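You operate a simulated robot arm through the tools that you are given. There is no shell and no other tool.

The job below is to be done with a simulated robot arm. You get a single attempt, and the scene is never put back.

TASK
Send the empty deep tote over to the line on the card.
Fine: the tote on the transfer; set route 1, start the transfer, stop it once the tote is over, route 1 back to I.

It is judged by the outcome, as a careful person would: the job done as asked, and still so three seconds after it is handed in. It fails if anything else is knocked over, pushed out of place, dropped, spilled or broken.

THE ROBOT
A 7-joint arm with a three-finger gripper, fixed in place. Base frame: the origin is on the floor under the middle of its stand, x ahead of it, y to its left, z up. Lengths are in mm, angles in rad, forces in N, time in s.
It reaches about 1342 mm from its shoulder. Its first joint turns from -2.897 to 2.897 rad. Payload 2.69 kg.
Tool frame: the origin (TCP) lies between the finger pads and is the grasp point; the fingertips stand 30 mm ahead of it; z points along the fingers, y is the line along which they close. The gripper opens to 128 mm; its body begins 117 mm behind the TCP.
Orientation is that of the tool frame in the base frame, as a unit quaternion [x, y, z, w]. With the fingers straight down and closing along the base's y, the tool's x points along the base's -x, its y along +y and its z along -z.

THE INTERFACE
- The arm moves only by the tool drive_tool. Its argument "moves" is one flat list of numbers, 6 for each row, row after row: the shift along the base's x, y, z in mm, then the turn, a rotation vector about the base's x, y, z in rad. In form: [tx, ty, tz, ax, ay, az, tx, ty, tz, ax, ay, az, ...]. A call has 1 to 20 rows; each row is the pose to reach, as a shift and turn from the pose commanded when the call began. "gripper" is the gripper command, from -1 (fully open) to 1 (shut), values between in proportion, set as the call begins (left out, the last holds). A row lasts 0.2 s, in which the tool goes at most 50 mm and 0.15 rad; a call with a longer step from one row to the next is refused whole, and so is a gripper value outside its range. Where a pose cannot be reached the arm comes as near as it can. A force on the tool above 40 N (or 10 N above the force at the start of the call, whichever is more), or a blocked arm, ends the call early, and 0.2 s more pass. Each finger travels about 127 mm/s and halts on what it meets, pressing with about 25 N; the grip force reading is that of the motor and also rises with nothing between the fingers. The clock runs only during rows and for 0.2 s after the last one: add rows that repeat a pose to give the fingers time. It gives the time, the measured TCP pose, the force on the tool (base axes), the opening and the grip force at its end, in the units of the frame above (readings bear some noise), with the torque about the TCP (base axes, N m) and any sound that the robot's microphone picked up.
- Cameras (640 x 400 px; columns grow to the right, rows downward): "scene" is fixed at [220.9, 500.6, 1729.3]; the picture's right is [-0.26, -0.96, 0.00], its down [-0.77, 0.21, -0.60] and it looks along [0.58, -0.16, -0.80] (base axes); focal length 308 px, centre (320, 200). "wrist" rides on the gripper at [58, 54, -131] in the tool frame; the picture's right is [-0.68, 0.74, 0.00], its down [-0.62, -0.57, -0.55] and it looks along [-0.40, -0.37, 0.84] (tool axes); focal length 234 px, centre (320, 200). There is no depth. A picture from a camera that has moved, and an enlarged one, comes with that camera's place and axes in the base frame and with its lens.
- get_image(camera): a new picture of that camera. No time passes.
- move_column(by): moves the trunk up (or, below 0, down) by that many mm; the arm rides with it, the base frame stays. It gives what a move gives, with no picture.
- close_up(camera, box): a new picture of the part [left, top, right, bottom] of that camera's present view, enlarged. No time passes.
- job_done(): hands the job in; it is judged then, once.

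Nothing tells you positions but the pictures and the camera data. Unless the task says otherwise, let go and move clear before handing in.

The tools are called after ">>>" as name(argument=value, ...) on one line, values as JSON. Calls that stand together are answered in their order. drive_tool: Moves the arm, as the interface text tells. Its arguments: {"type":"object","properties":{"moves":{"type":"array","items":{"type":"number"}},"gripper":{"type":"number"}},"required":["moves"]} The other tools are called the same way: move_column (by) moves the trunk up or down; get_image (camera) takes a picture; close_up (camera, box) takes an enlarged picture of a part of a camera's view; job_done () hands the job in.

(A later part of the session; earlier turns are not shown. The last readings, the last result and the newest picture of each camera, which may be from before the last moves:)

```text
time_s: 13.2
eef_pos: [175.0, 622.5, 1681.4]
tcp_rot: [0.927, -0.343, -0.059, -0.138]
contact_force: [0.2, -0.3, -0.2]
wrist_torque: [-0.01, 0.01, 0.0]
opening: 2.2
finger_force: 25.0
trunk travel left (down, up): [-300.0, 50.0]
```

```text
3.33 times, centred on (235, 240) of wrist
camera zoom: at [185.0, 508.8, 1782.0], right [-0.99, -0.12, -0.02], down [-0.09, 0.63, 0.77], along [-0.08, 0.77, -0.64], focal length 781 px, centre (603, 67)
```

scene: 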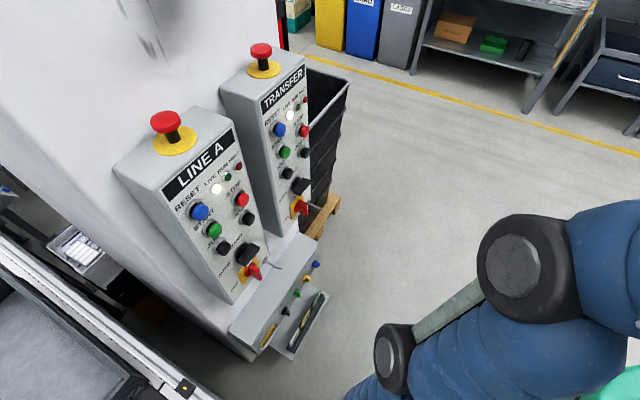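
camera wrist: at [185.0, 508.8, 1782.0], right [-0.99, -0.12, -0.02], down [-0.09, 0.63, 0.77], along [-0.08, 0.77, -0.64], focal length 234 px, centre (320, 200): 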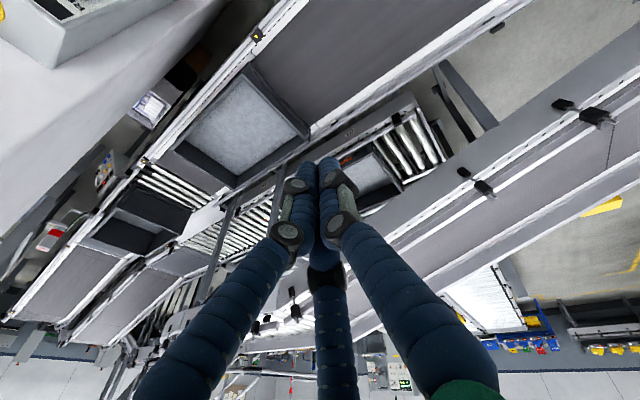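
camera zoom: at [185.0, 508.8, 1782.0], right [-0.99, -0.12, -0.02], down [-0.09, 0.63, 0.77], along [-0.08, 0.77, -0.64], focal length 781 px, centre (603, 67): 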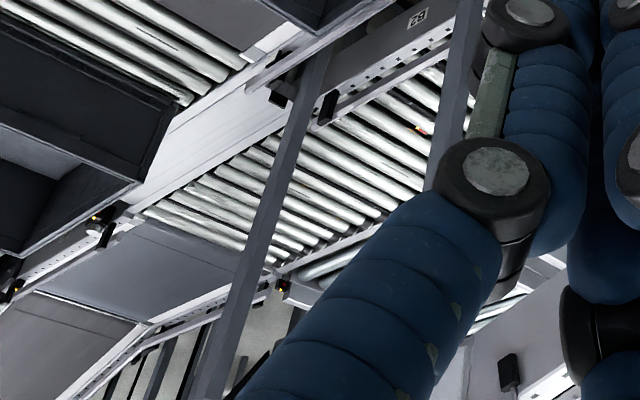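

The deep, empty tote already sits on the roller transfer (about 2.3 m out, beyond my reach), with LINE B alongside; so the job is on the panels: Route 1 to B, START, STOP when over, Route 1 to I. I'll now bring the camera down in front of the route box to look closely at the knob.

>>> drive_tool(moves=[9, -24, -29, 0.0455, 0.0189, -0.1179, 18, -48, -59, 0.091, 0.0378, -0.2359, 28, -71, -88, 0.1365, 0.0568, -0.3538, 37, -95, -117, 0.1821, 0.0757, -0.4718, 46, -119, -147, 0.2276, 0.0946, -0.5897, 55, -143, -176, 0.2731, 0.1135, -0.7077, 65, -166, -205, 0.3186, 0.1325, -0.8256, 74, -190, -234, 0.3641, 0.1514, -0.9436, 83, -214, -264, 0.4096, 0.1703, -1.0615, 92, -238, -293, 0.4552, 0.1892, -1.1795, 102, -261, -322, 0.5007, 0.2082, -1.2974, 111, -285, -352, 0.5462, 0.2271, -1.4154, 120, -309, -381, 0.5917, 0.246, -1.5333])

>>> get_image(camera="wrist")

```text
time_s: 15.9
eef_pos: [292.7, 313.8, 1298.8]
tcp_rot: [-0.347, 0.863, 0.138, 0.34]
contact_force: [-0.3, -0.3, 0.1]
wrist_torque: [0.02, -0.02, 0.02]
opening: 2.4
finger_force: 24.9
trunk travel left (down, up): [-300.0, 50.0]
```

```text
taken
camera wrist: at [160.4, 260.2, 1353.7], right [-0.15, 0.87, 0.46], down [0.45, -0.36, 0.82], along [0.88, 0.33, -0.34], focal length 234 px, centre (320, 200)
```

wrist: 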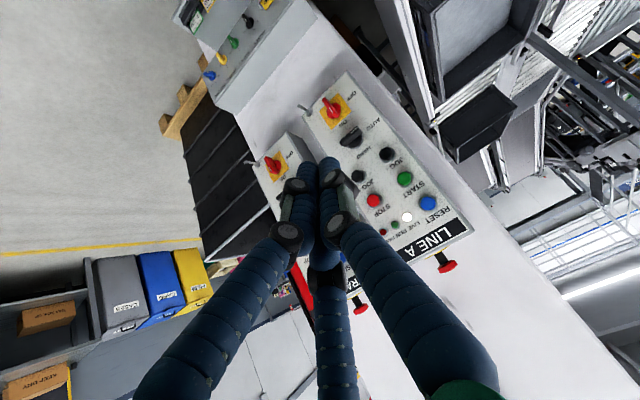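

Good: from here I can even see the deep tote on the transfer at the upper right of the picture. Zoom on it, then descend to the route box.

>>> close_up(camera="wrist", box=[400, 0, 640, 220])

>>> drive_tool(moves=[7, 3, -47, 0, 0, 0, 14, 5, -94, 0, 0, 0, 21, 7, -141, 0, 0, 0, 28, 10, -187, 0, 0, 0, 35, 12, -234, 0, 0, 0, 42, 15, -281, 0, 0, 0, 49, 17, -328, 0, 0, 0, 56, 20, -375, 0, 0, 0, 63, 22, -422, 0, 0, 0, 70, 25, -469, 0, 0, 0, 77, 27, -515, 0, 0, 0, 84, 30, -562, 0, 0, 0])

>>> get_image(camera="wrist")

>>> get_image(camera="scene")

```text
1.82 times, centred on (520, 110) of wrist
camera zoom: at [160.4, 260.2, 1353.7], right [-0.15, 0.87, 0.46], down [0.45, -0.36, 0.82], along [0.88, 0.33, -0.34], focal length 426 px, centre (-44, 364)
```

zoom: 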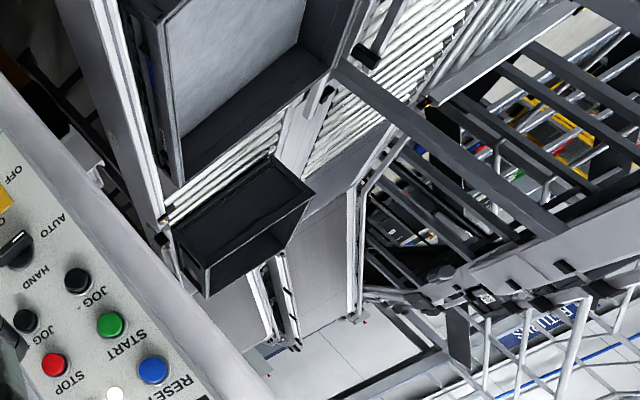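

```text
time_s: 18.8
eef_pos: [455.4, 480.5, 881.6]
tcp_rot: [-0.331, 0.823, 0.14, 0.44]
contact_force: [-0.2, -0.2, 0.8]
wrist_torque: [0.02, -0.04, -0.01]
opening: 2.0
finger_force: 25.4
out of reach, approached as far as the arm can: row 4, 5, 6, 7, 8, 9, 10, 11, 12
trunk travel left (down, up): [-300.0, 50.0]
stopped in row 12: the arm was blocked; the commanded pose is now the measured one
```

```text
taken
camera wrist: at [311.9, 427.7, 905.0], right [-0.23, 0.83, 0.51], down [0.27, -0.45, 0.85], along [0.94, 0.33, -0.13], focal length 234 px, centre (320, 200)
```

wrist: 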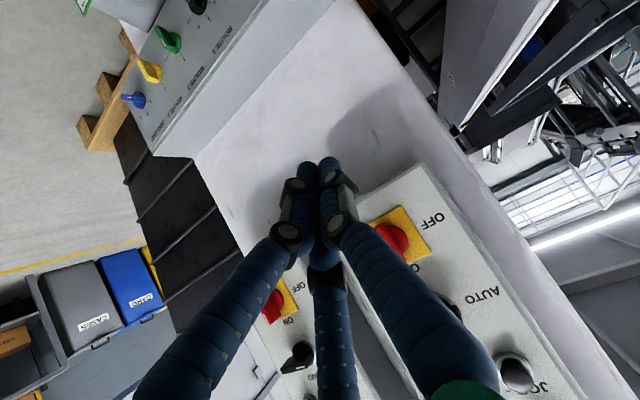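

```text
taken
```

scene: 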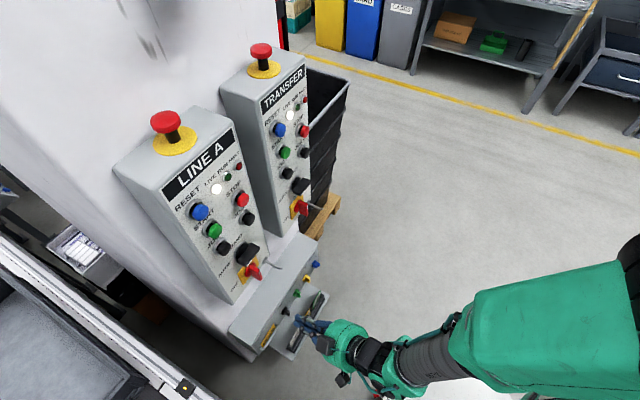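

The arm ran out of vertical reach with the trunk high and drifted forward a bit but touched nothing. I'll pull it back slightly and lower the trunk instead.

>>> drive_tool(moves=[-25, -25, 5, 0, 0, 0, -50, -50, 10, 0, 0, 0])

>>> move_column(by=-250)

>>> get_image(camera="wrist")

>>> get_image(camera="scene")

```text
time_s: 19.4
eef_pos: [405.6, 435.3, 894.8]
tcp_rot: [-0.334, 0.823, 0.128, 0.441]
contact_force: [0.5, 0.3, 0.9]
wrist_torque: [-0.01, 0.0, 0.03]
opening: 2.3
finger_force: 25.1
out of reach, approached as far as the arm can: row 2
trunk travel left (down, up): [-300.0, 50.0]
```

```text
time_s: 21.9
eef_pos: [406.1, 436.1, 643.8]
tcp_rot: [-0.335, 0.823, 0.129, 0.44]
contact_force: [-1.1, -0.6, -0.2]
wrist_torque: [-0.01, 0.03, 0.02]
opening: 2.1
finger_force: 25.0
trunk travel left (down, up): [-50.0, 300.0]
```

```text
taken
camera wrist: at [262.0, 383.3, 667.1], right [-0.23, 0.84, 0.49], down [0.26, -0.43, 0.86], along [0.94, 0.32, -0.13], focal length 234 px, centre (320, 200)
```

wrist: 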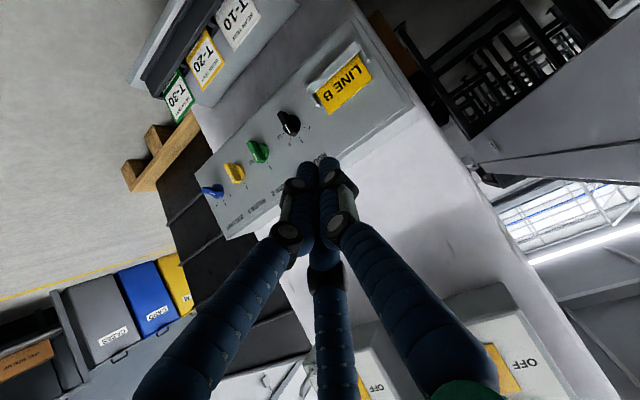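

```text
taken
```

scene: 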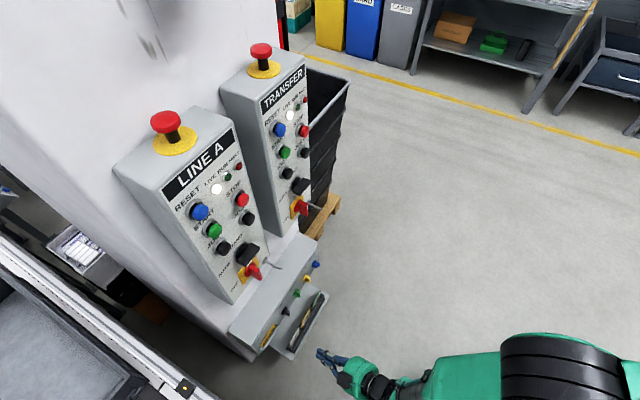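

Now I see the route box face properly. Zooming on the Route 1 knob.

>>> close_up(camera="wrist", box=[250, 90, 350, 170])

>>> close_up(camera="wrist", box=[190, 0, 400, 240])

```text
5.00 times, centred on (300, 130) of wrist
camera zoom: at [262.0, 383.3, 667.1], right [-0.23, 0.84, 0.49], down [0.26, -0.43, 0.86], along [0.94, 0.32, -0.13], focal length 1171 px, centre (420, 550)
```

zoom: 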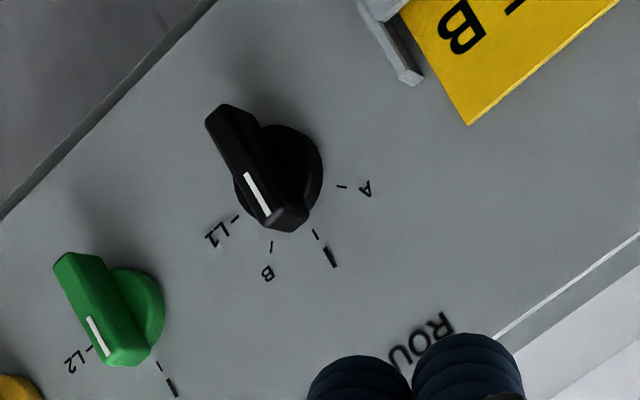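

```text
1.67 times, centred on (295, 120) of wrist
camera zoom: at [262.0, 383.3, 667.1], right [-0.23, 0.84, 0.49], down [0.26, -0.43, 0.86], along [0.94, 0.32, -0.13], focal length 390 px, centre (362, 333)
```

zoom: 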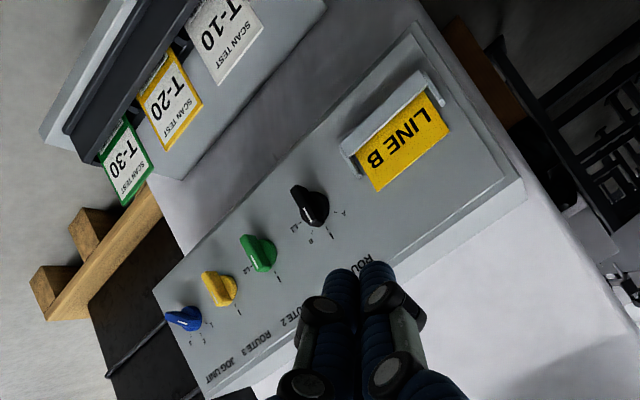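

The knob sits at about 830 mm along the panel direction, z ≈ 472, face vertical, B is 45° clockwise from I. I'll move to a pre-grasp pose in front of it with the tool horizontal and the gripper partly open.

>>> drive_tool(moves=[20, 1, -25, 0.069, -0.057, 0.009, 39, 3, -49, 0.137, -0.114, 0.018, 59, 4, -74, 0.206, -0.171, 0.026, 78, 5, -98, 0.275, -0.228, 0.035, 98, 6, -123, 0.344, -0.285, 0.044, 117, 8, -148, 0.412, -0.343, 0.053, 137, 9, -172, 0.481, -0.4, 0.062], gripper=0.25)

>>> get_image(camera="wrist")

>>> get_image(camera="scene")

```text
time_s: 23.5
eef_pos: [464.5, 480.7, 502.4]
tcp_rot: [-0.29, 0.676, 0.181, 0.653]
contact_force: [0.4, 0.3, -0.3]
wrist_torque: [-0.02, 0.04, -0.02]
opening: 47.9
finger_force: 0.2
out of reach, approached as far as the arm can: row 1, 2, 3, 4, 5, 6, 7
trunk travel left (down, up): [-50.0, 300.0]
```

```text
taken
camera wrist: at [328.3, 432.7, 448.4], right [-0.48, 0.67, 0.57], down [-0.08, -0.68, 0.73], along [0.87, 0.3, 0.38], focal length 234 px, centre (320, 200)
```

wrist: 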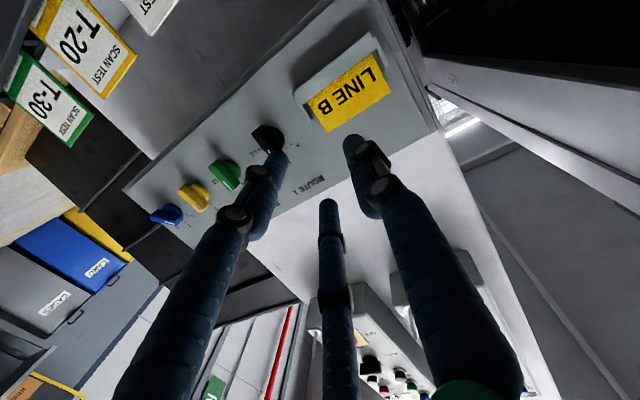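

```text
taken
```

scene: 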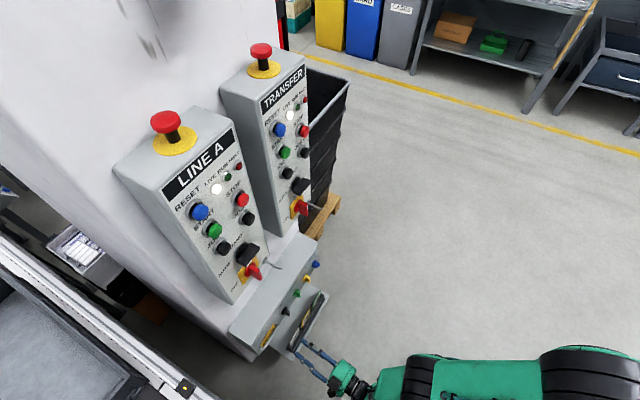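

The arm came only near that pose (it is cramped this low), nothing touched. Let me zoom on the knob from this angle and lower the trunk the last 50 mm while staying clear.

>>> close_up(camera="wrist", box=[220, 80, 380, 220])

>>> move_column(by=-50)

>>> get_image(camera="wrist")

>>> close_up(camera="scene", box=[220, 230, 420, 400])

```text
2.86 times, centred on (300, 150) of wrist
camera zoom: at [328.3, 432.7, 448.4], right [-0.48, 0.67, 0.57], down [-0.08, -0.68, 0.73], along [0.87, 0.3, 0.38], focal length 669 px, centre (377, 343)
```

zoom: 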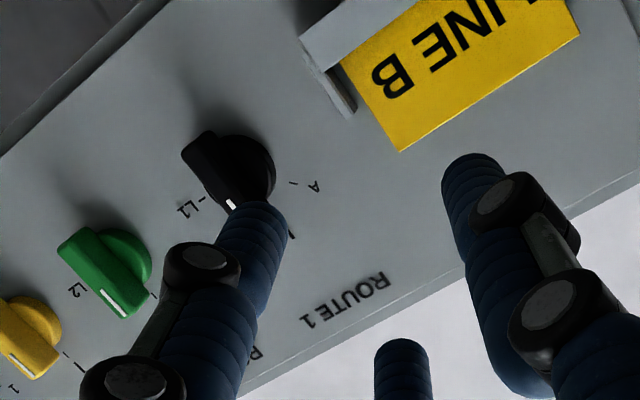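

```text
time_s: 24.4
eef_pos: [463.0, 482.0, 452.4]
tcp_rot: [-0.29, 0.677, 0.181, 0.652]
contact_force: [-0.8, -0.3, 0.4]
wrist_torque: [0.01, 0.02, 0.01]
opening: 47.6
finger_force: 0.0
trunk travel left (down, up): [0.0, 350.0]
```

```text
taken
camera wrist: at [327.7, 431.9, 397.9], right [-0.48, 0.67, 0.57], down [-0.08, -0.68, 0.73], along [0.88, 0.3, 0.38], focal length 234 px, centre (320, 200)
```

wrist: 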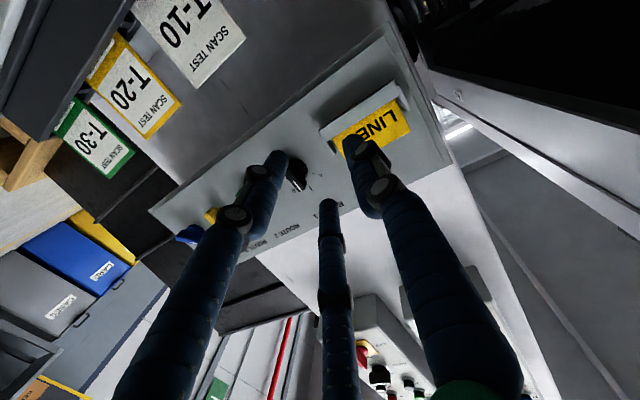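

```text
2.35 times, centred on (320, 315) of scene
camera zoom: at [220.9, 500.6, 1729.3], right [-0.26, -0.96, 0.0], down [-0.77, 0.21, -0.6], along [0.58, -0.16, -0.8], focal length 726 px, centre (320, -71)
```

zoom: 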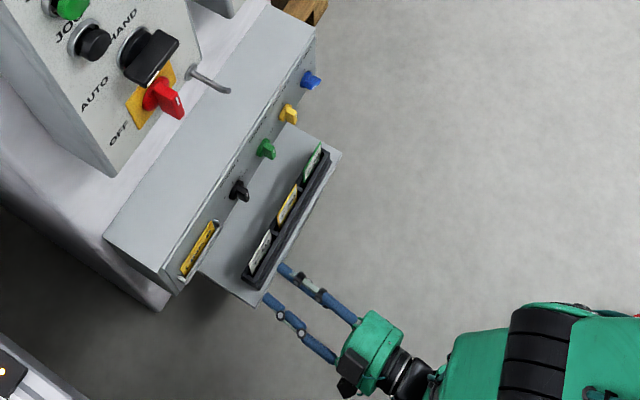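

The knob base is now fixed at about a=831, b=-57 (panel axes), z=472. Let me check where the commanded pose stands with a null move.

>>> drive_tool(moves=[0, 0, 0, 0, 0, 0])

```text
time_s: 24.9
eef_pos: [464.4, 480.2, 451.6]
tcp_rot: [-0.289, 0.677, 0.181, 0.652]
contact_force: [0.4, 0.3, 0.4]
wrist_torque: [0.0, 0.02, 0.03]
opening: 48.0
finger_force: 0.1
trunk travel left (down, up): [0.0, 350.0]
```

Commanded pose equals the measured one. Now I'll move toward the knob with the horizontal orientation, stopping with tips ~50 mm short of the knob.

>>> drive_tool(moves=[27, -2, 5, 0.039, 0.006, 0.022, 54, -4, 10, 0.078, 0.012, 0.044, 81, -5, 15, 0.116, 0.019, 0.066, 107, -7, 20, 0.155, 0.025, 0.088, 107, -7, 20, 0.155, 0.025, 0.088])

>>> get_image(camera="wrist")

>>> get_image(camera="scene")

```text
time_s: 26.1
eef_pos: [487.0, 513.9, 504.5]
tcp_rot: [-0.275, 0.657, 0.195, 0.675]
contact_force: [-0.6, -0.1, -0.6]
wrist_torque: [0.01, -0.01, -0.01]
opening: 48.2
finger_force: 0.2
out of reach, approached as far as the arm can: row 1, 2, 3, 4, 5
trunk travel left (down, up): [0.0, 350.0]
```

```text
taken
camera wrist: at [354.3, 468.4, 441.8], right [-0.5, 0.64, 0.59], down [-0.11, -0.72, 0.68], along [0.86, 0.28, 0.43], focal length 234 px, centre (320, 200)
```

wrist: 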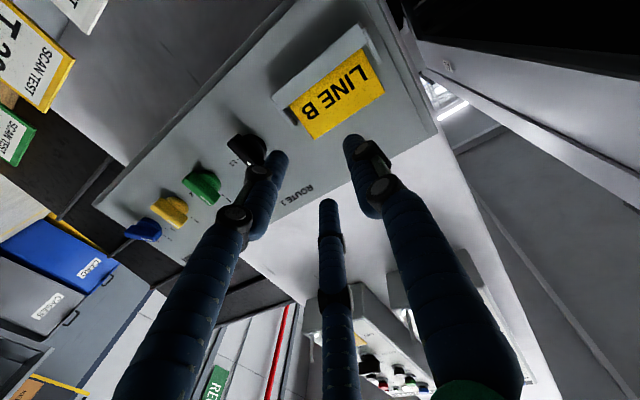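

```text
taken
```

scene: 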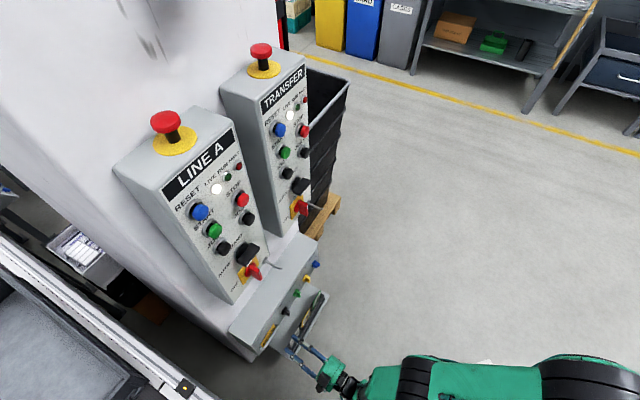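

The wrist limit prevents a fully horizontal tool this low, so I'll pitch the tool about 30° down and use the closed fingertips to push the knob's bar round. First moving to a stand-off in front-left of the knob with the gripper shut.

>>> drive_tool(moves=[0, 0, 12, -0.063, 0.114, 0.014, 10, -4, 20, -0.126, 0.228, 0.029, 30, -8, 20, -0.19, 0.342, 0.043, 50, -13, 18, -0.253, 0.456, 0.057, 70, -18, 16, -0.253, 0.456, 0.057, 70, -18, 16, -0.253, 0.456, 0.057], gripper=1)

>>> get_image(camera="wrist")

>>> close_up(camera="scene", box=[220, 230, 420, 400])

```text
time_s: 27.4
eef_pos: [521.1, 541.2, 528.1]
tcp_rot: [-0.31, 0.811, 0.153, 0.473]
contact_force: [-0.6, -0.4, -1.3]
wrist_torque: [-0.01, 0.0, 0.02]
opening: 2.0
finger_force: 24.2
out of reach, approached as far as the arm can: row 1, 2, 3, 4, 5, 6
trunk travel left (down, up): [0.0, 350.0]
```

```text
taken
camera wrist: at [376.4, 490.4, 539.9], right [-0.23, 0.8, 0.55], down [0.22, -0.51, 0.83], along [0.95, 0.31, -0.06], focal length 234 px, centre (320, 200)
```

wrist: 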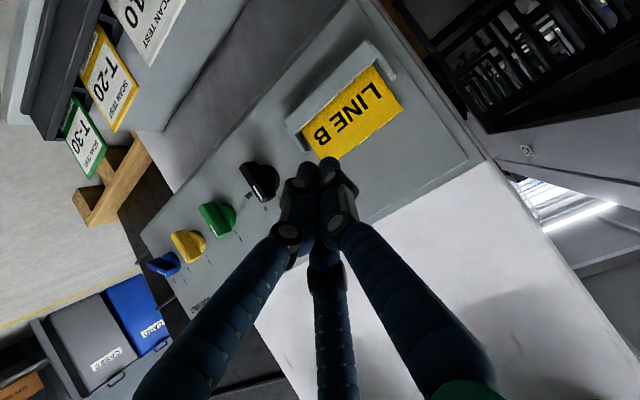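

```text
2.35 times, centred on (320, 315) of scene
camera zoom: at [220.9, 500.6, 1729.3], right [-0.26, -0.96, 0.0], down [-0.77, 0.21, -0.6], along [0.58, -0.16, -0.8], focal length 726 px, centre (320, -71)
```

zoom: 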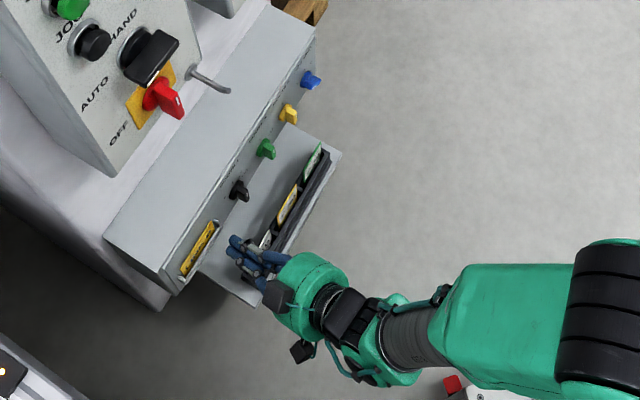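

The arm stops ~55 mm short to the left; the forearm comes in sideways from the right, so some joint is at its limit. Let me look at the whole arm.

>>> get_image(camera="scene")

```text
taken
```

scene: 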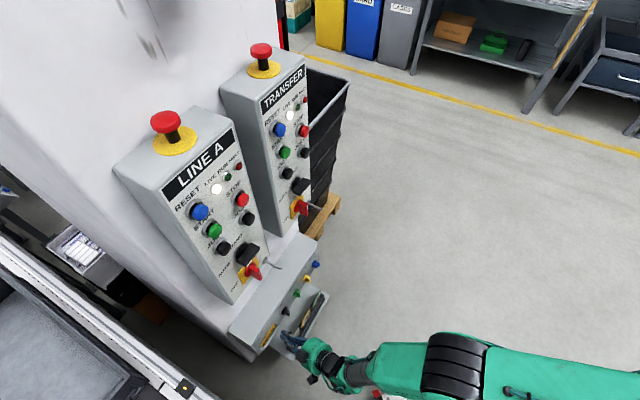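

The compact, low position limits wrist pitch, so I'll try a steeper tool (45° down) at a stand-off a little left and above the knob.

>>> drive_tool(moves=[0, -5, 12, -0.046, 0.073, 0.019, 5, -15, 20, -0.092, 0.146, 0.038, 15, -28, 20, -0.137, 0.219, 0.058, 25, -41, 14, -0.137, 0.219, 0.058, 25, -41, 14, -0.137, 0.219, 0.058])

>>> get_image(camera="wrist")

>>> get_image(camera="scene")

```text
time_s: 28.6
eef_pos: [508.2, 531.5, 539.1]
tcp_rot: [-0.322, 0.866, 0.133, 0.358]
contact_force: [-0.5, -0.1, 0.5]
wrist_torque: [0.03, 0.02, -0.01]
opening: 2.1
finger_force: 25.0
out of reach, approached as far as the arm can: row 1, 2, 3, 4, 5
trunk travel left (down, up): [0.0, 350.0]
```

```text
taken
camera wrist: at [371.3, 484.5, 590.4], right [-0.12, 0.87, 0.48], down [0.41, -0.4, 0.82], along [0.91, 0.29, -0.31], focal length 234 px, centre (320, 200)
```

wrist: 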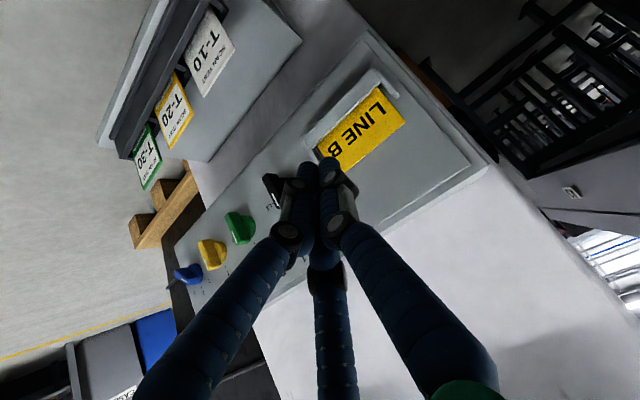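

```text
taken
```

scene: 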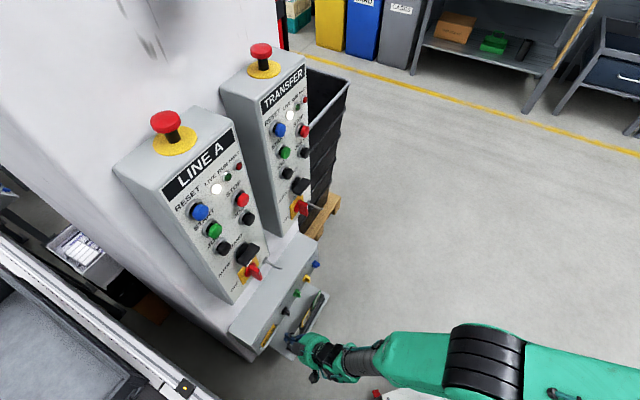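

Still short on the right side; the elbow has drifted sideways. I'll back off up and away with the tool down to let the arm return to a more natural posture, then re-approach.

>>> drive_tool(moves=[-15, -22, 40, -0.046, 0.074, -0.033, -25, -40, 80, -0.092, 0.148, -0.066, -35, -57, 120, -0.138, 0.223, -0.098, -45, -74, 160, -0.184, 0.297, -0.131, -55, -91, 200, -0.23, 0.371, -0.164, -65, -108, 240, -0.276, 0.445, -0.197, -75, -125, 280, -0.323, 0.519, -0.23, -85, -142, 320, -0.369, 0.594, -0.262, -91, -157, 361, -0.415, 0.668, -0.295])

>>> get_image(camera="scene")

>>> get_image(camera="wrist")

```text
time_s: 30.6
eef_pos: [417.7, 375.2, 896.1]
tcp_rot: [-0.199, 0.98, -0.001, -0.002]
contact_force: [1.0, 0.3, -2.3]
wrist_torque: [-0.16, 0.17, -0.03]
opening: 2.1
finger_force: 25.1
trunk travel left (down, up): [0.0, 350.0]
```

```text
taken
```

scene: 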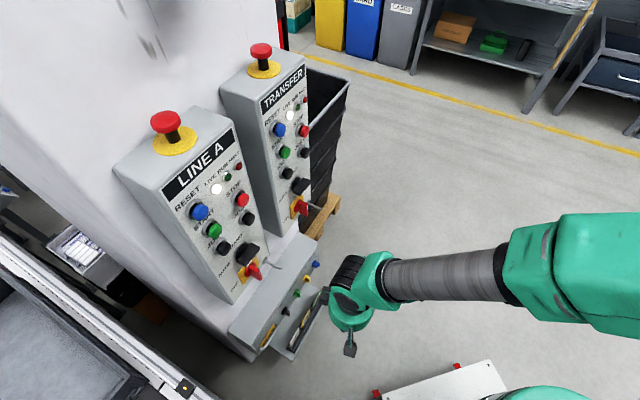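

```text
taken
camera wrist: at [341.6, 401.8, 1027.8], right [0.34, 0.94, 0.0], down [0.79, -0.28, 0.55], along [0.51, -0.18, -0.84], focal length 234 px, centre (320, 200)
```

wrist: 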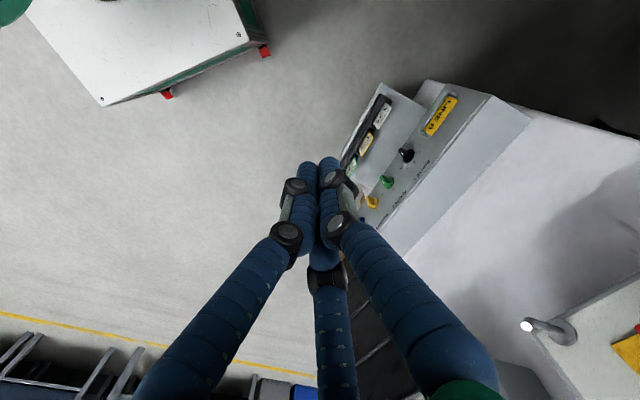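

Arm is back in a comfortable posture. Now I'll descend again more gently, tilting less (about 34° from vertical), toward a point in front of the knob.

>>> drive_tool(moves=[8, 8, -37, 0.0475, -0.0719, 0.051, 16, 16, -73, 0.095, -0.1437, 0.1019, 24, 24, -110, 0.1425, -0.2156, 0.1529, 32, 31, -146, 0.19, -0.2875, 0.2039, 40, 39, -183, 0.2375, -0.3594, 0.2549, 49, 47, -219, 0.285, -0.4312, 0.3058, 57, 55, -256, 0.3325, -0.5031, 0.3568])

>>> get_image(camera="scene")

>>> get_image(camera="wrist")

```text
time_s: 32.2
eef_pos: [466.3, 412.7, 663.9]
tcp_rot: [-0.275, 0.929, 0.084, 0.231]
contact_force: [1.1, 0.1, 0.6]
wrist_torque: [-0.05, 0.12, 0.02]
opening: 2.0
finger_force: 25.0
out of reach, approached as far as the arm can: row 7
trunk travel left (down, up): [0.0, 350.0]
```

```text
taken
```

scene: 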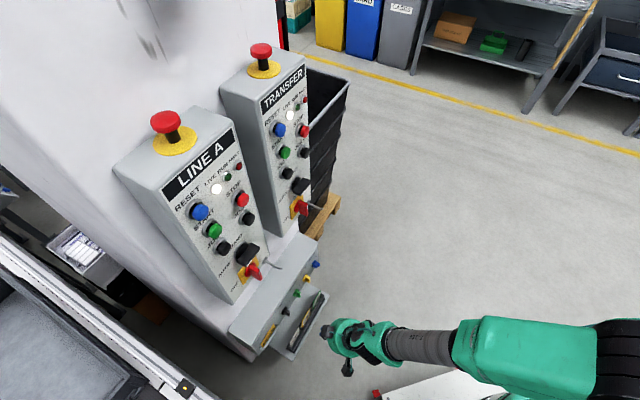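

```text
taken
camera wrist: at [342.2, 391.9, 752.3], right [0.1, 0.93, 0.34], down [0.56, -0.34, 0.76], along [0.82, 0.12, -0.55], focal length 234 px, centre (320, 200)
```

wrist: 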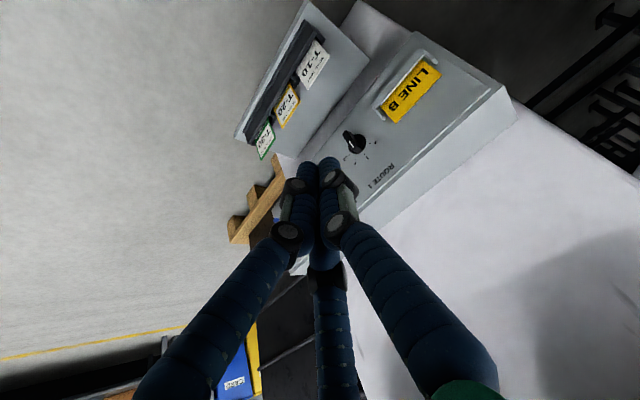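

I now understand the limit: too close to the base at mid-height. A steeper tool (about 32° from vertical) further out should be reachable, so I'll go to a stand-off just left-front of the knob.

>>> drive_tool(moves=[22, 20, -20, 0.0035, -0.0136, 0.0368, 44, 40, -50, 0.007, -0.0272, 0.0736, 62, 57, -88, 0.0104, -0.0408, 0.1104, 78, 71, -125, 0.0139, -0.0544, 0.1472, 88, 81, -158, 0.0174, -0.068, 0.184, 88, 81, -158, 0.0174, -0.068, 0.184])

>>> get_image(camera="scene")

>>> get_image(camera="wrist")

```text
time_s: 33.6
eef_pos: [550.7, 509.2, 506.7]
tcp_rot: [-0.42, 0.863, 0.076, 0.269]
contact_force: [-1.5, 0.5, -0.1]
wrist_torque: [0.05, -0.04, 0.04]
opening: 2.5
finger_force: 25.5
out of reach, approached as far as the arm can: row 4, 5, 6
trunk travel left (down, up): [0.0, 350.0]
```

```text
taken
```

scene: 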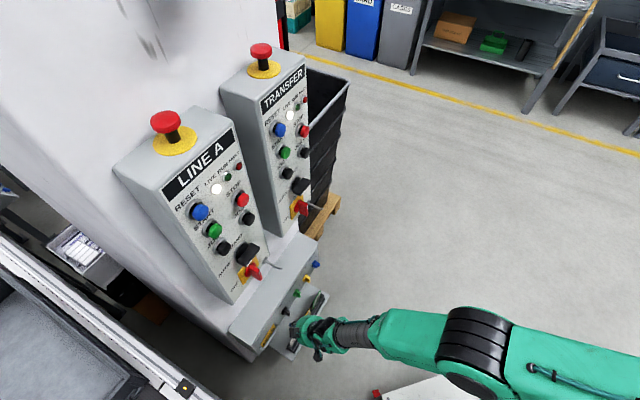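

```text
taken
camera wrist: at [427.3, 456.7, 579.4], right [-0.22, 0.93, 0.29], down [0.52, -0.13, 0.84], along [0.82, 0.34, -0.46], focal length 234 px, centre (320, 200)
```

wrist: 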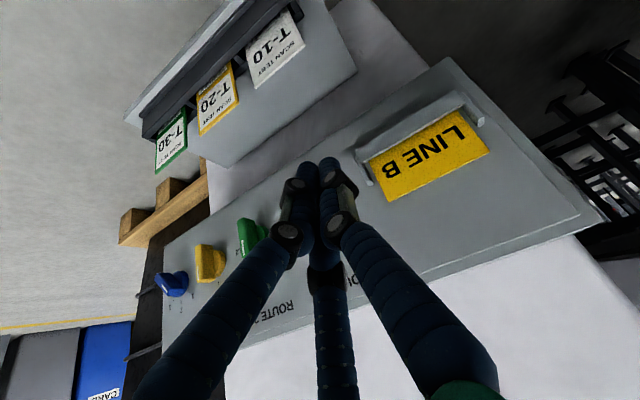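

Close to the intended stand-off (about 14 mm left of it). I'll test whether the arm can move right from here (tips still ~30 mm in front of the knob).

>>> drive_tool(moves=[8, -9, 0, 0, 0, 0, 17, -17, 0, 0, 0, 0, 17, -17, 0, 0, 0, 0])

>>> close_up(camera="scene", box=[230, 240, 390, 380])

>>> get_image(camera="wrist")

```text
time_s: 34.5
eef_pos: [568.4, 496.0, 507.8]
tcp_rot: [-0.418, 0.865, 0.069, 0.27]
contact_force: [0.0, 0.1, -0.6]
wrist_torque: [0.05, -0.01, 0.03]
opening: 2.1
finger_force: 25.1
out of reach, approached as far as the arm can: row 1, 2
trunk travel left (down, up): [0.0, 350.0]
```

```text
2.86 times, centred on (310, 310) of scene
camera zoom: at [220.9, 500.6, 1729.3], right [-0.26, -0.96, 0.0], down [-0.77, 0.21, -0.6], along [0.58, -0.16, -0.8], focal length 881 px, centre (349, -114)
```

zoom: 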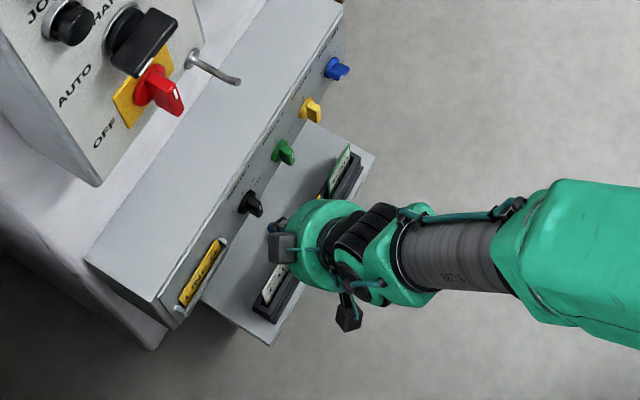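

```text
taken
camera wrist: at [442.8, 445.2, 581.1], right [-0.22, 0.94, 0.28], down [0.52, -0.13, 0.85], along [0.83, 0.33, -0.46], focal length 234 px, centre (320, 200)
```

wrist: 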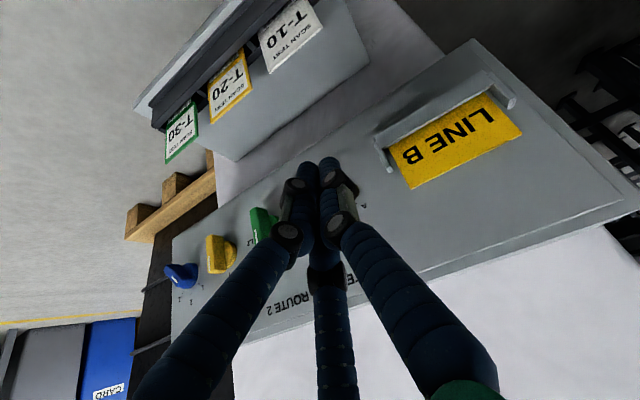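

The arm follows. I'll shift left ~12 mm so the fingers clear the knob bar sideways, and look closely.

>>> drive_tool(moves=[-8, 9, 0, 0, 0, 0, -8, 9, 0, 0, 0, 0])

>>> close_up(camera="wrist", box=[230, 110, 410, 260])

>>> close_up(camera="scene", box=[270, 280, 340, 340])

```text
time_s: 35.0
eef_pos: [563.9, 486.9, 501.9]
tcp_rot: [-0.419, 0.869, 0.057, 0.255]
contact_force: [-0.2, 0.4, 0.1]
wrist_torque: [-0.02, 0.04, 0.01]
opening: 2.0
finger_force: 25.1
out of reach, approached as far as the arm can: row 1
trunk travel left (down, up): [0.0, 350.0]
```

```text
2.67 times, centred on (320, 185) of wrist
camera zoom: at [440.7, 438.6, 579.5], right [-0.21, 0.95, 0.25], down [0.53, -0.11, 0.84], along [0.82, 0.31, -0.48], focal length 624 px, centre (320, 240)
```

zoom: 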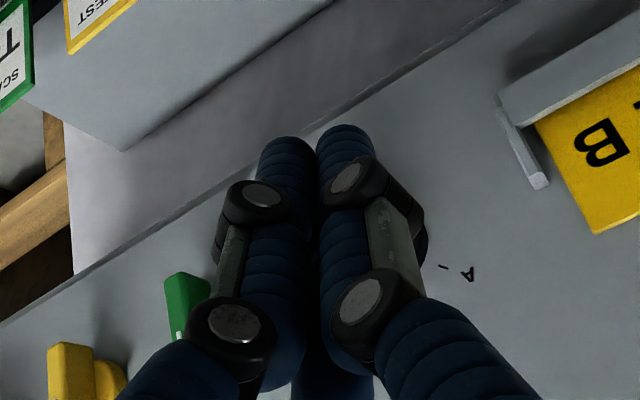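

```text
6.67 times, centred on (305, 310) of scene
camera zoom: at [220.9, 500.6, 1729.3], right [-0.26, -0.96, 0.0], down [-0.77, 0.21, -0.6], along [0.58, -0.16, -0.8], focal length 2056 px, centre (420, -533)
```

zoom: 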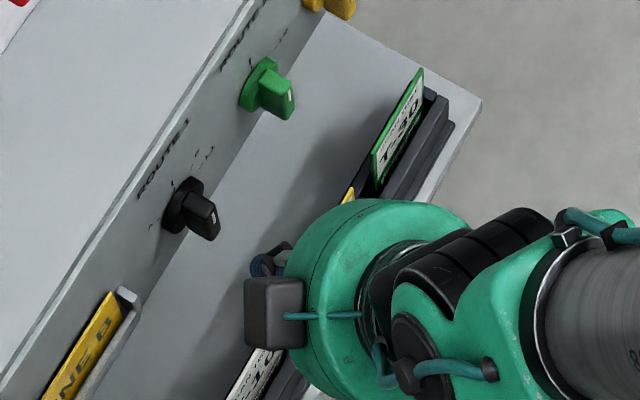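

The arm is erratic at this reach limit. A nearly vertical tool (15° tilt) with one finger leading toward the panel should sit comfortably; I'll retreat up a little into that orientation first.

>>> drive_tool(moves=[-10, -9, 30, -0.065, 0.031, 0.092, -18, -16, 60, -0.13, 0.063, 0.185, -26, -23, 90, -0.195, 0.094, 0.277, -33, -29, 118, -0.261, 0.126, 0.369, -33, -29, 118, -0.261, 0.126, 0.369])

>>> drive_tool(moves=[0, 0, 0, 0, 0, 0, 0, 0, 0, 0, 0, 0, 0, 0, 0, 0, 0, 0], gripper=0.06)

>>> get_image(camera="wrist")

>>> get_image(camera="scene")

```text
time_s: 36.2
eef_pos: [531.2, 457.0, 622.1]
tcp_rot: [-0.598, 0.788, 0.053, 0.136]
contact_force: [2.1, 1.8, -0.3]
wrist_torque: [-0.17, 0.15, 0.05]
opening: 2.1
finger_force: 24.5
out of reach, approached as far as the arm can: row 1
trunk travel left (down, up): [0.0, 350.0]
```

```text
time_s: 37.0
eef_pos: [530.9, 457.3, 621.8]
tcp_rot: [-0.598, 0.788, 0.052, 0.138]
contact_force: [0.6, 0.0, -0.3]
wrist_torque: [0.0, 0.0, -0.02]
opening: 60.1
finger_force: 0.0
trunk travel left (down, up): [0.0, 350.0]
```

```text
taken
camera wrist: at [444.6, 386.6, 726.2], right [-0.54, 0.83, 0.13], down [0.61, 0.28, 0.74], along [0.58, 0.48, -0.66], focal length 234 px, centre (320, 200)
```

wrist: 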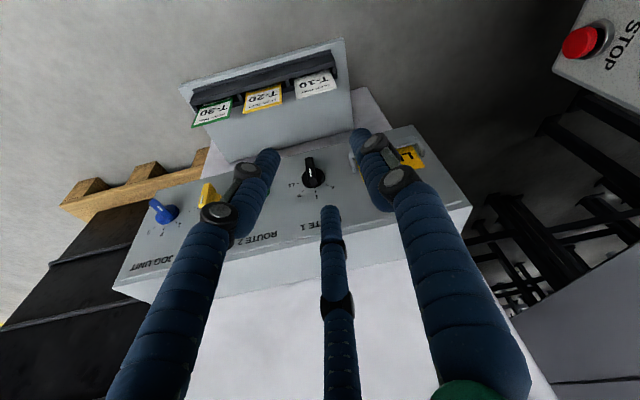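

```text
taken
```

scene: 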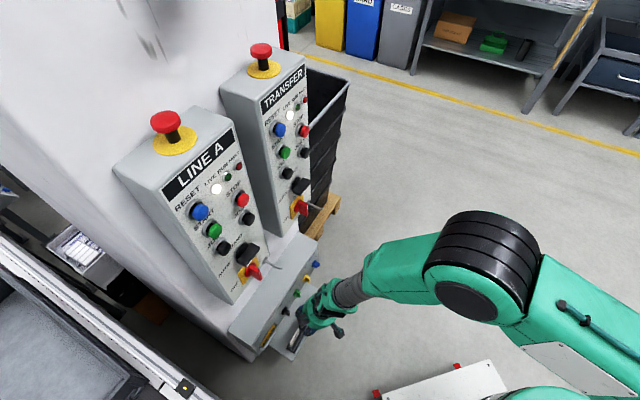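

Now the pose is reached cleanly: one finger leads in the image centre and the Route 1 knob is visible just past its tip. Zooming to measure.

>>> close_up(camera="wrist", box=[260, 140, 380, 230])

>>> close_up(camera="scene", box=[230, 240, 390, 380])

```text
4.44 times, centred on (320, 185) of wrist
camera zoom: at [444.6, 386.6, 726.2], right [-0.54, 0.83, 0.13], down [0.61, 0.28, 0.74], along [0.58, 0.48, -0.66], focal length 1041 px, centre (320, 267)
```

zoom: 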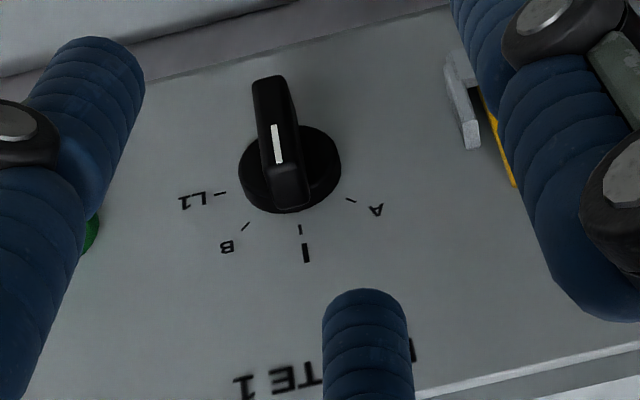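

```text
2.86 times, centred on (310, 310) of scene
camera zoom: at [220.9, 500.6, 1729.3], right [-0.26, -0.96, 0.0], down [-0.77, 0.21, -0.6], along [0.58, -0.16, -0.8], focal length 881 px, centre (349, -114)
```

zoom: 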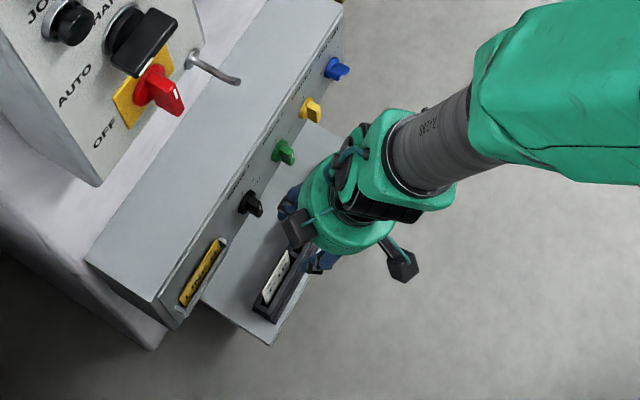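

Good measurements: knob centre about b=-53, z=473, bar front at a≈803, and the leading fingertip is at a≈744, b≈-38, z≈604. Step 1: bring the fingertip to just left of the bar, still in front of it.

>>> drive_tool(moves=[0, 15, -30, 0, 0, 0, 5, 22, -60, 0, 0, 0, 10, 27, -90, 0, 0, 0, 16, 31, -120, 0, 0, 0, 16, 31, -120, 0, 0, 0])

>>> get_image(camera="wrist")

>>> close_up(camera="wrist", box=[260, 130, 380, 220])

>>> close_up(camera="scene", box=[230, 240, 390, 380])

```text
time_s: 38.2
eef_pos: [547.3, 489.3, 499.1]
tcp_rot: [-0.598, 0.788, 0.053, 0.138]
contact_force: [-0.3, 0.6, -0.6]
wrist_torque: [0.02, 0.0, 0.01]
opening: 59.9
finger_force: 0.0
trunk travel left (down, up): [0.0, 350.0]
```

```text
taken
camera wrist: at [461.6, 418.3, 604.2], right [-0.54, 0.83, 0.13], down [0.61, 0.28, 0.74], along [0.58, 0.48, -0.66], focal length 234 px, centre (320, 200)
```

wrist: 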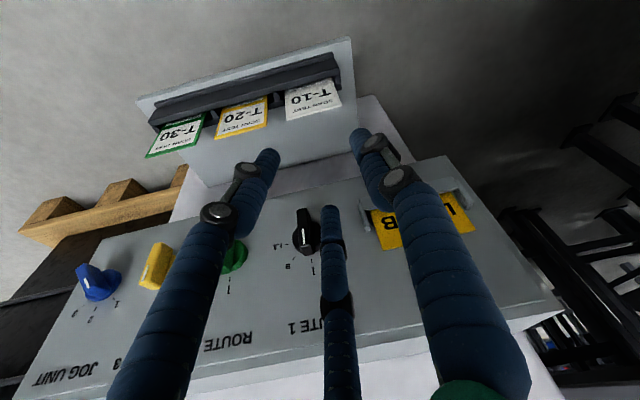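

```text
4.44 times, centred on (320, 175) of wrist
camera zoom: at [461.6, 418.3, 604.2], right [-0.54, 0.83, 0.13], down [0.61, 0.28, 0.74], along [0.58, 0.48, -0.66], focal length 1041 px, centre (320, 311)
```

zoom: 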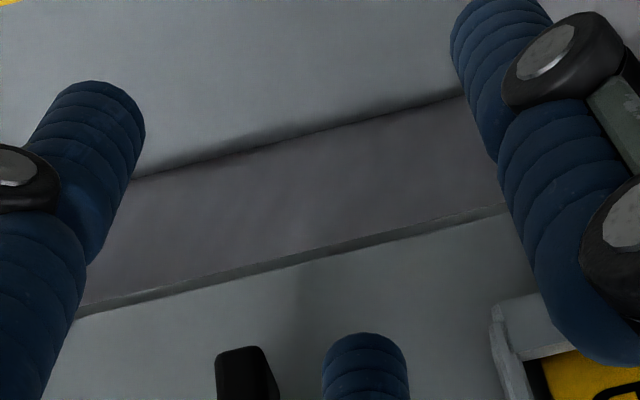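

```text
2.86 times, centred on (310, 310) of scene
camera zoom: at [220.9, 500.6, 1729.3], right [-0.26, -0.96, 0.0], down [-0.77, 0.21, -0.6], along [0.58, -0.16, -0.8], focal length 881 px, centre (349, -114)
```

zoom: 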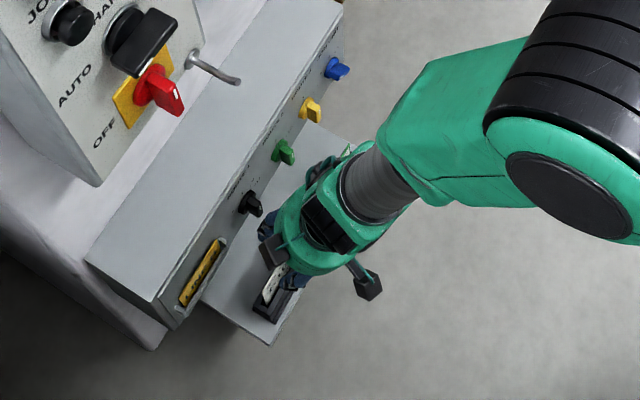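

Fingertip is left of the knob bar in the picture as planned. Quick zoom before advancing.

>>> close_up(camera="wrist", box=[260, 190, 380, 280])

```text
4.44 times, centred on (320, 235) of wrist
camera zoom: at [461.6, 418.3, 604.2], right [-0.54, 0.83, 0.13], down [0.61, 0.28, 0.74], along [0.58, 0.48, -0.66], focal length 1041 px, centre (320, 44)
```

zoom: 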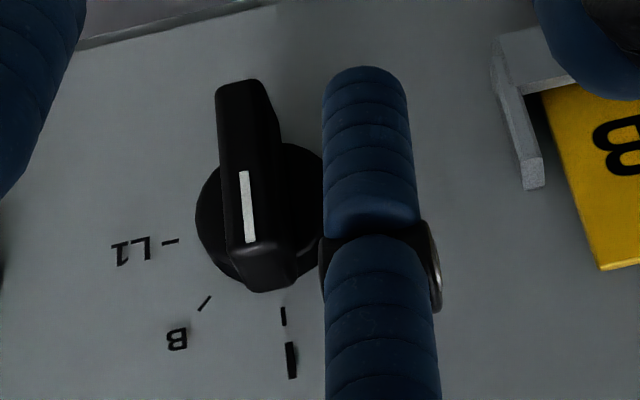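

Clear lateral gap between the finger and the bar. Step 2: advance ~32 mm toward the panel beside the bar.

>>> drive_tool(moves=[8, 7, 3, 0, 0, 0, 15, 15, 3, 0, 0, 0, 23, 22, 3, 0, 0, 0, 23, 22, 3, 0, 0, 0])

>>> close_up(camera="wrist", box=[260, 170, 380, 290])

>>> close_up(camera="scene", box=[260, 270, 340, 340])

```text
time_s: 39.2
eef_pos: [572.5, 511.2, 504.1]
tcp_rot: [-0.598, 0.788, 0.052, 0.136]
contact_force: [0.5, 0.2, -0.8]
wrist_torque: [-0.03, -0.05, -0.01]
opening: 60.2
finger_force: 0.1
trunk travel left (down, up): [0.0, 350.0]
```

```text
3.33 times, centred on (320, 230) of wrist
camera zoom: at [484.6, 440.1, 608.5], right [-0.54, 0.83, 0.13], down [0.61, 0.28, 0.74], along [0.58, 0.48, -0.66], focal length 781 px, centre (320, 100)
```

zoom: 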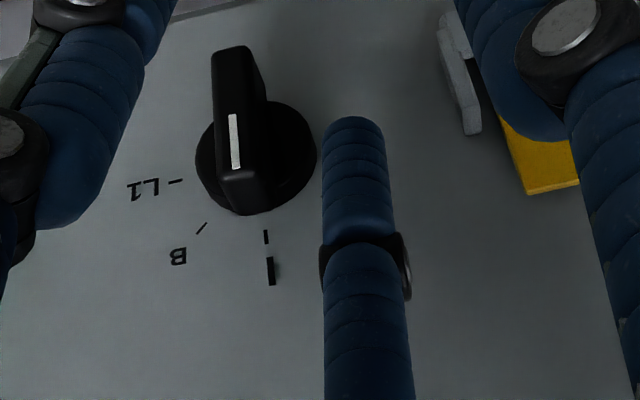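

```text
5.71 times, centred on (300, 305) of scene
camera zoom: at [220.9, 500.6, 1729.3], right [-0.26, -0.96, 0.0], down [-0.77, 0.21, -0.6], along [0.58, -0.16, -0.8], focal length 1762 px, centre (434, -400)
```

zoom: 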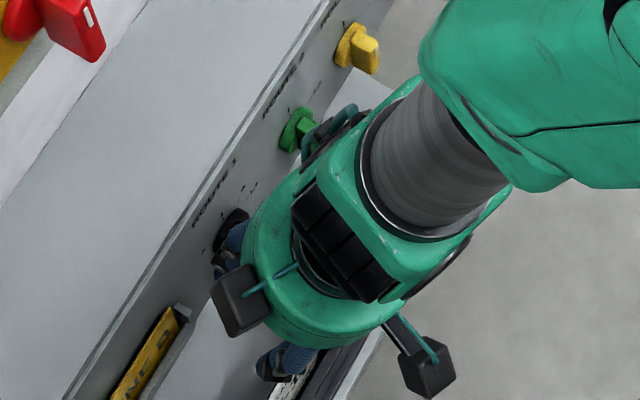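

Fingertip is beside the bar at the right depth. Step 3: push right gently in small steps.

>>> drive_tool(moves=[3, -3, 0, 0, 0, 0, 6, -6, 0, 0, 0, 0, 8, -9, 0, 0, 0, 0, 10, -11, 0, 0, 0, 0, 12, -13, 0, 0, 0, 0])

>>> close_up(camera="wrist", box=[260, 170, 380, 290])

```text
time_s: 40.5
eef_pos: [581.4, 499.5, 506.0]
tcp_rot: [-0.598, 0.788, 0.052, 0.137]
contact_force: [-3.8, 2.3, 2.5]
wrist_torque: [0.1, -0.01, 0.25]
opening: 59.6
finger_force: 0.0
trunk travel left (down, up): [0.0, 350.0]
```

```text
3.33 times, centred on (320, 230) of wrist
camera zoom: at [495.3, 427.9, 609.4], right [-0.54, 0.83, 0.13], down [0.61, 0.28, 0.74], along [0.58, 0.48, -0.66], focal length 781 px, centre (320, 100)
```

zoom: 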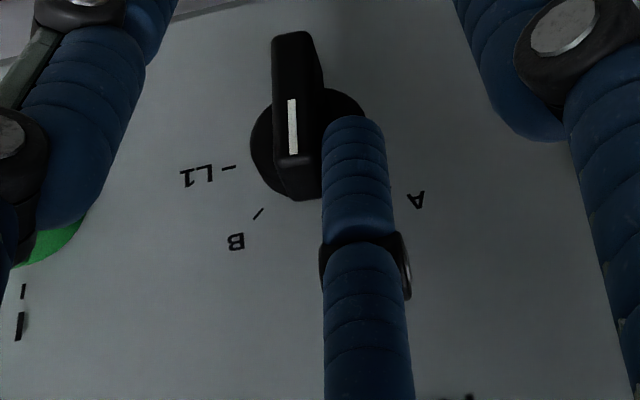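

Contact is made (≈5 N) at the bar's upper end. Continue pushing right in small steps.

>>> drive_tool(moves=[2, -2, 0, 0, 0, 0, 4, -4, 0, 0, 0, 0, 6, -6, 0, 0, 0, 0])

>>> close_up(camera="wrist", box=[260, 170, 380, 290])

```text
time_s: 41.2
eef_pos: [588.8, 492.5, 505.6]
tcp_rot: [-0.598, 0.788, 0.053, 0.138]
contact_force: [0.4, -0.7, 0.3]
wrist_torque: [0.0, 0.01, 0.03]
opening: 60.2
finger_force: 0.1
trunk travel left (down, up): [0.0, 350.0]
```

```text
3.33 times, centred on (320, 230) of wrist
camera zoom: at [501.8, 421.3, 609.1], right [-0.54, 0.83, 0.13], down [0.61, 0.28, 0.74], along [0.58, 0.48, -0.66], focal length 781 px, centre (320, 100)
```

zoom: 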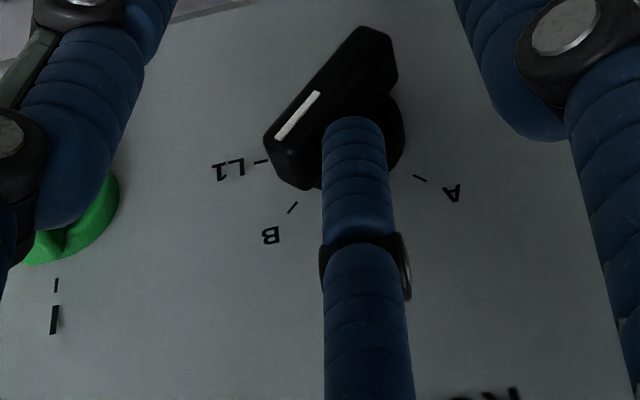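

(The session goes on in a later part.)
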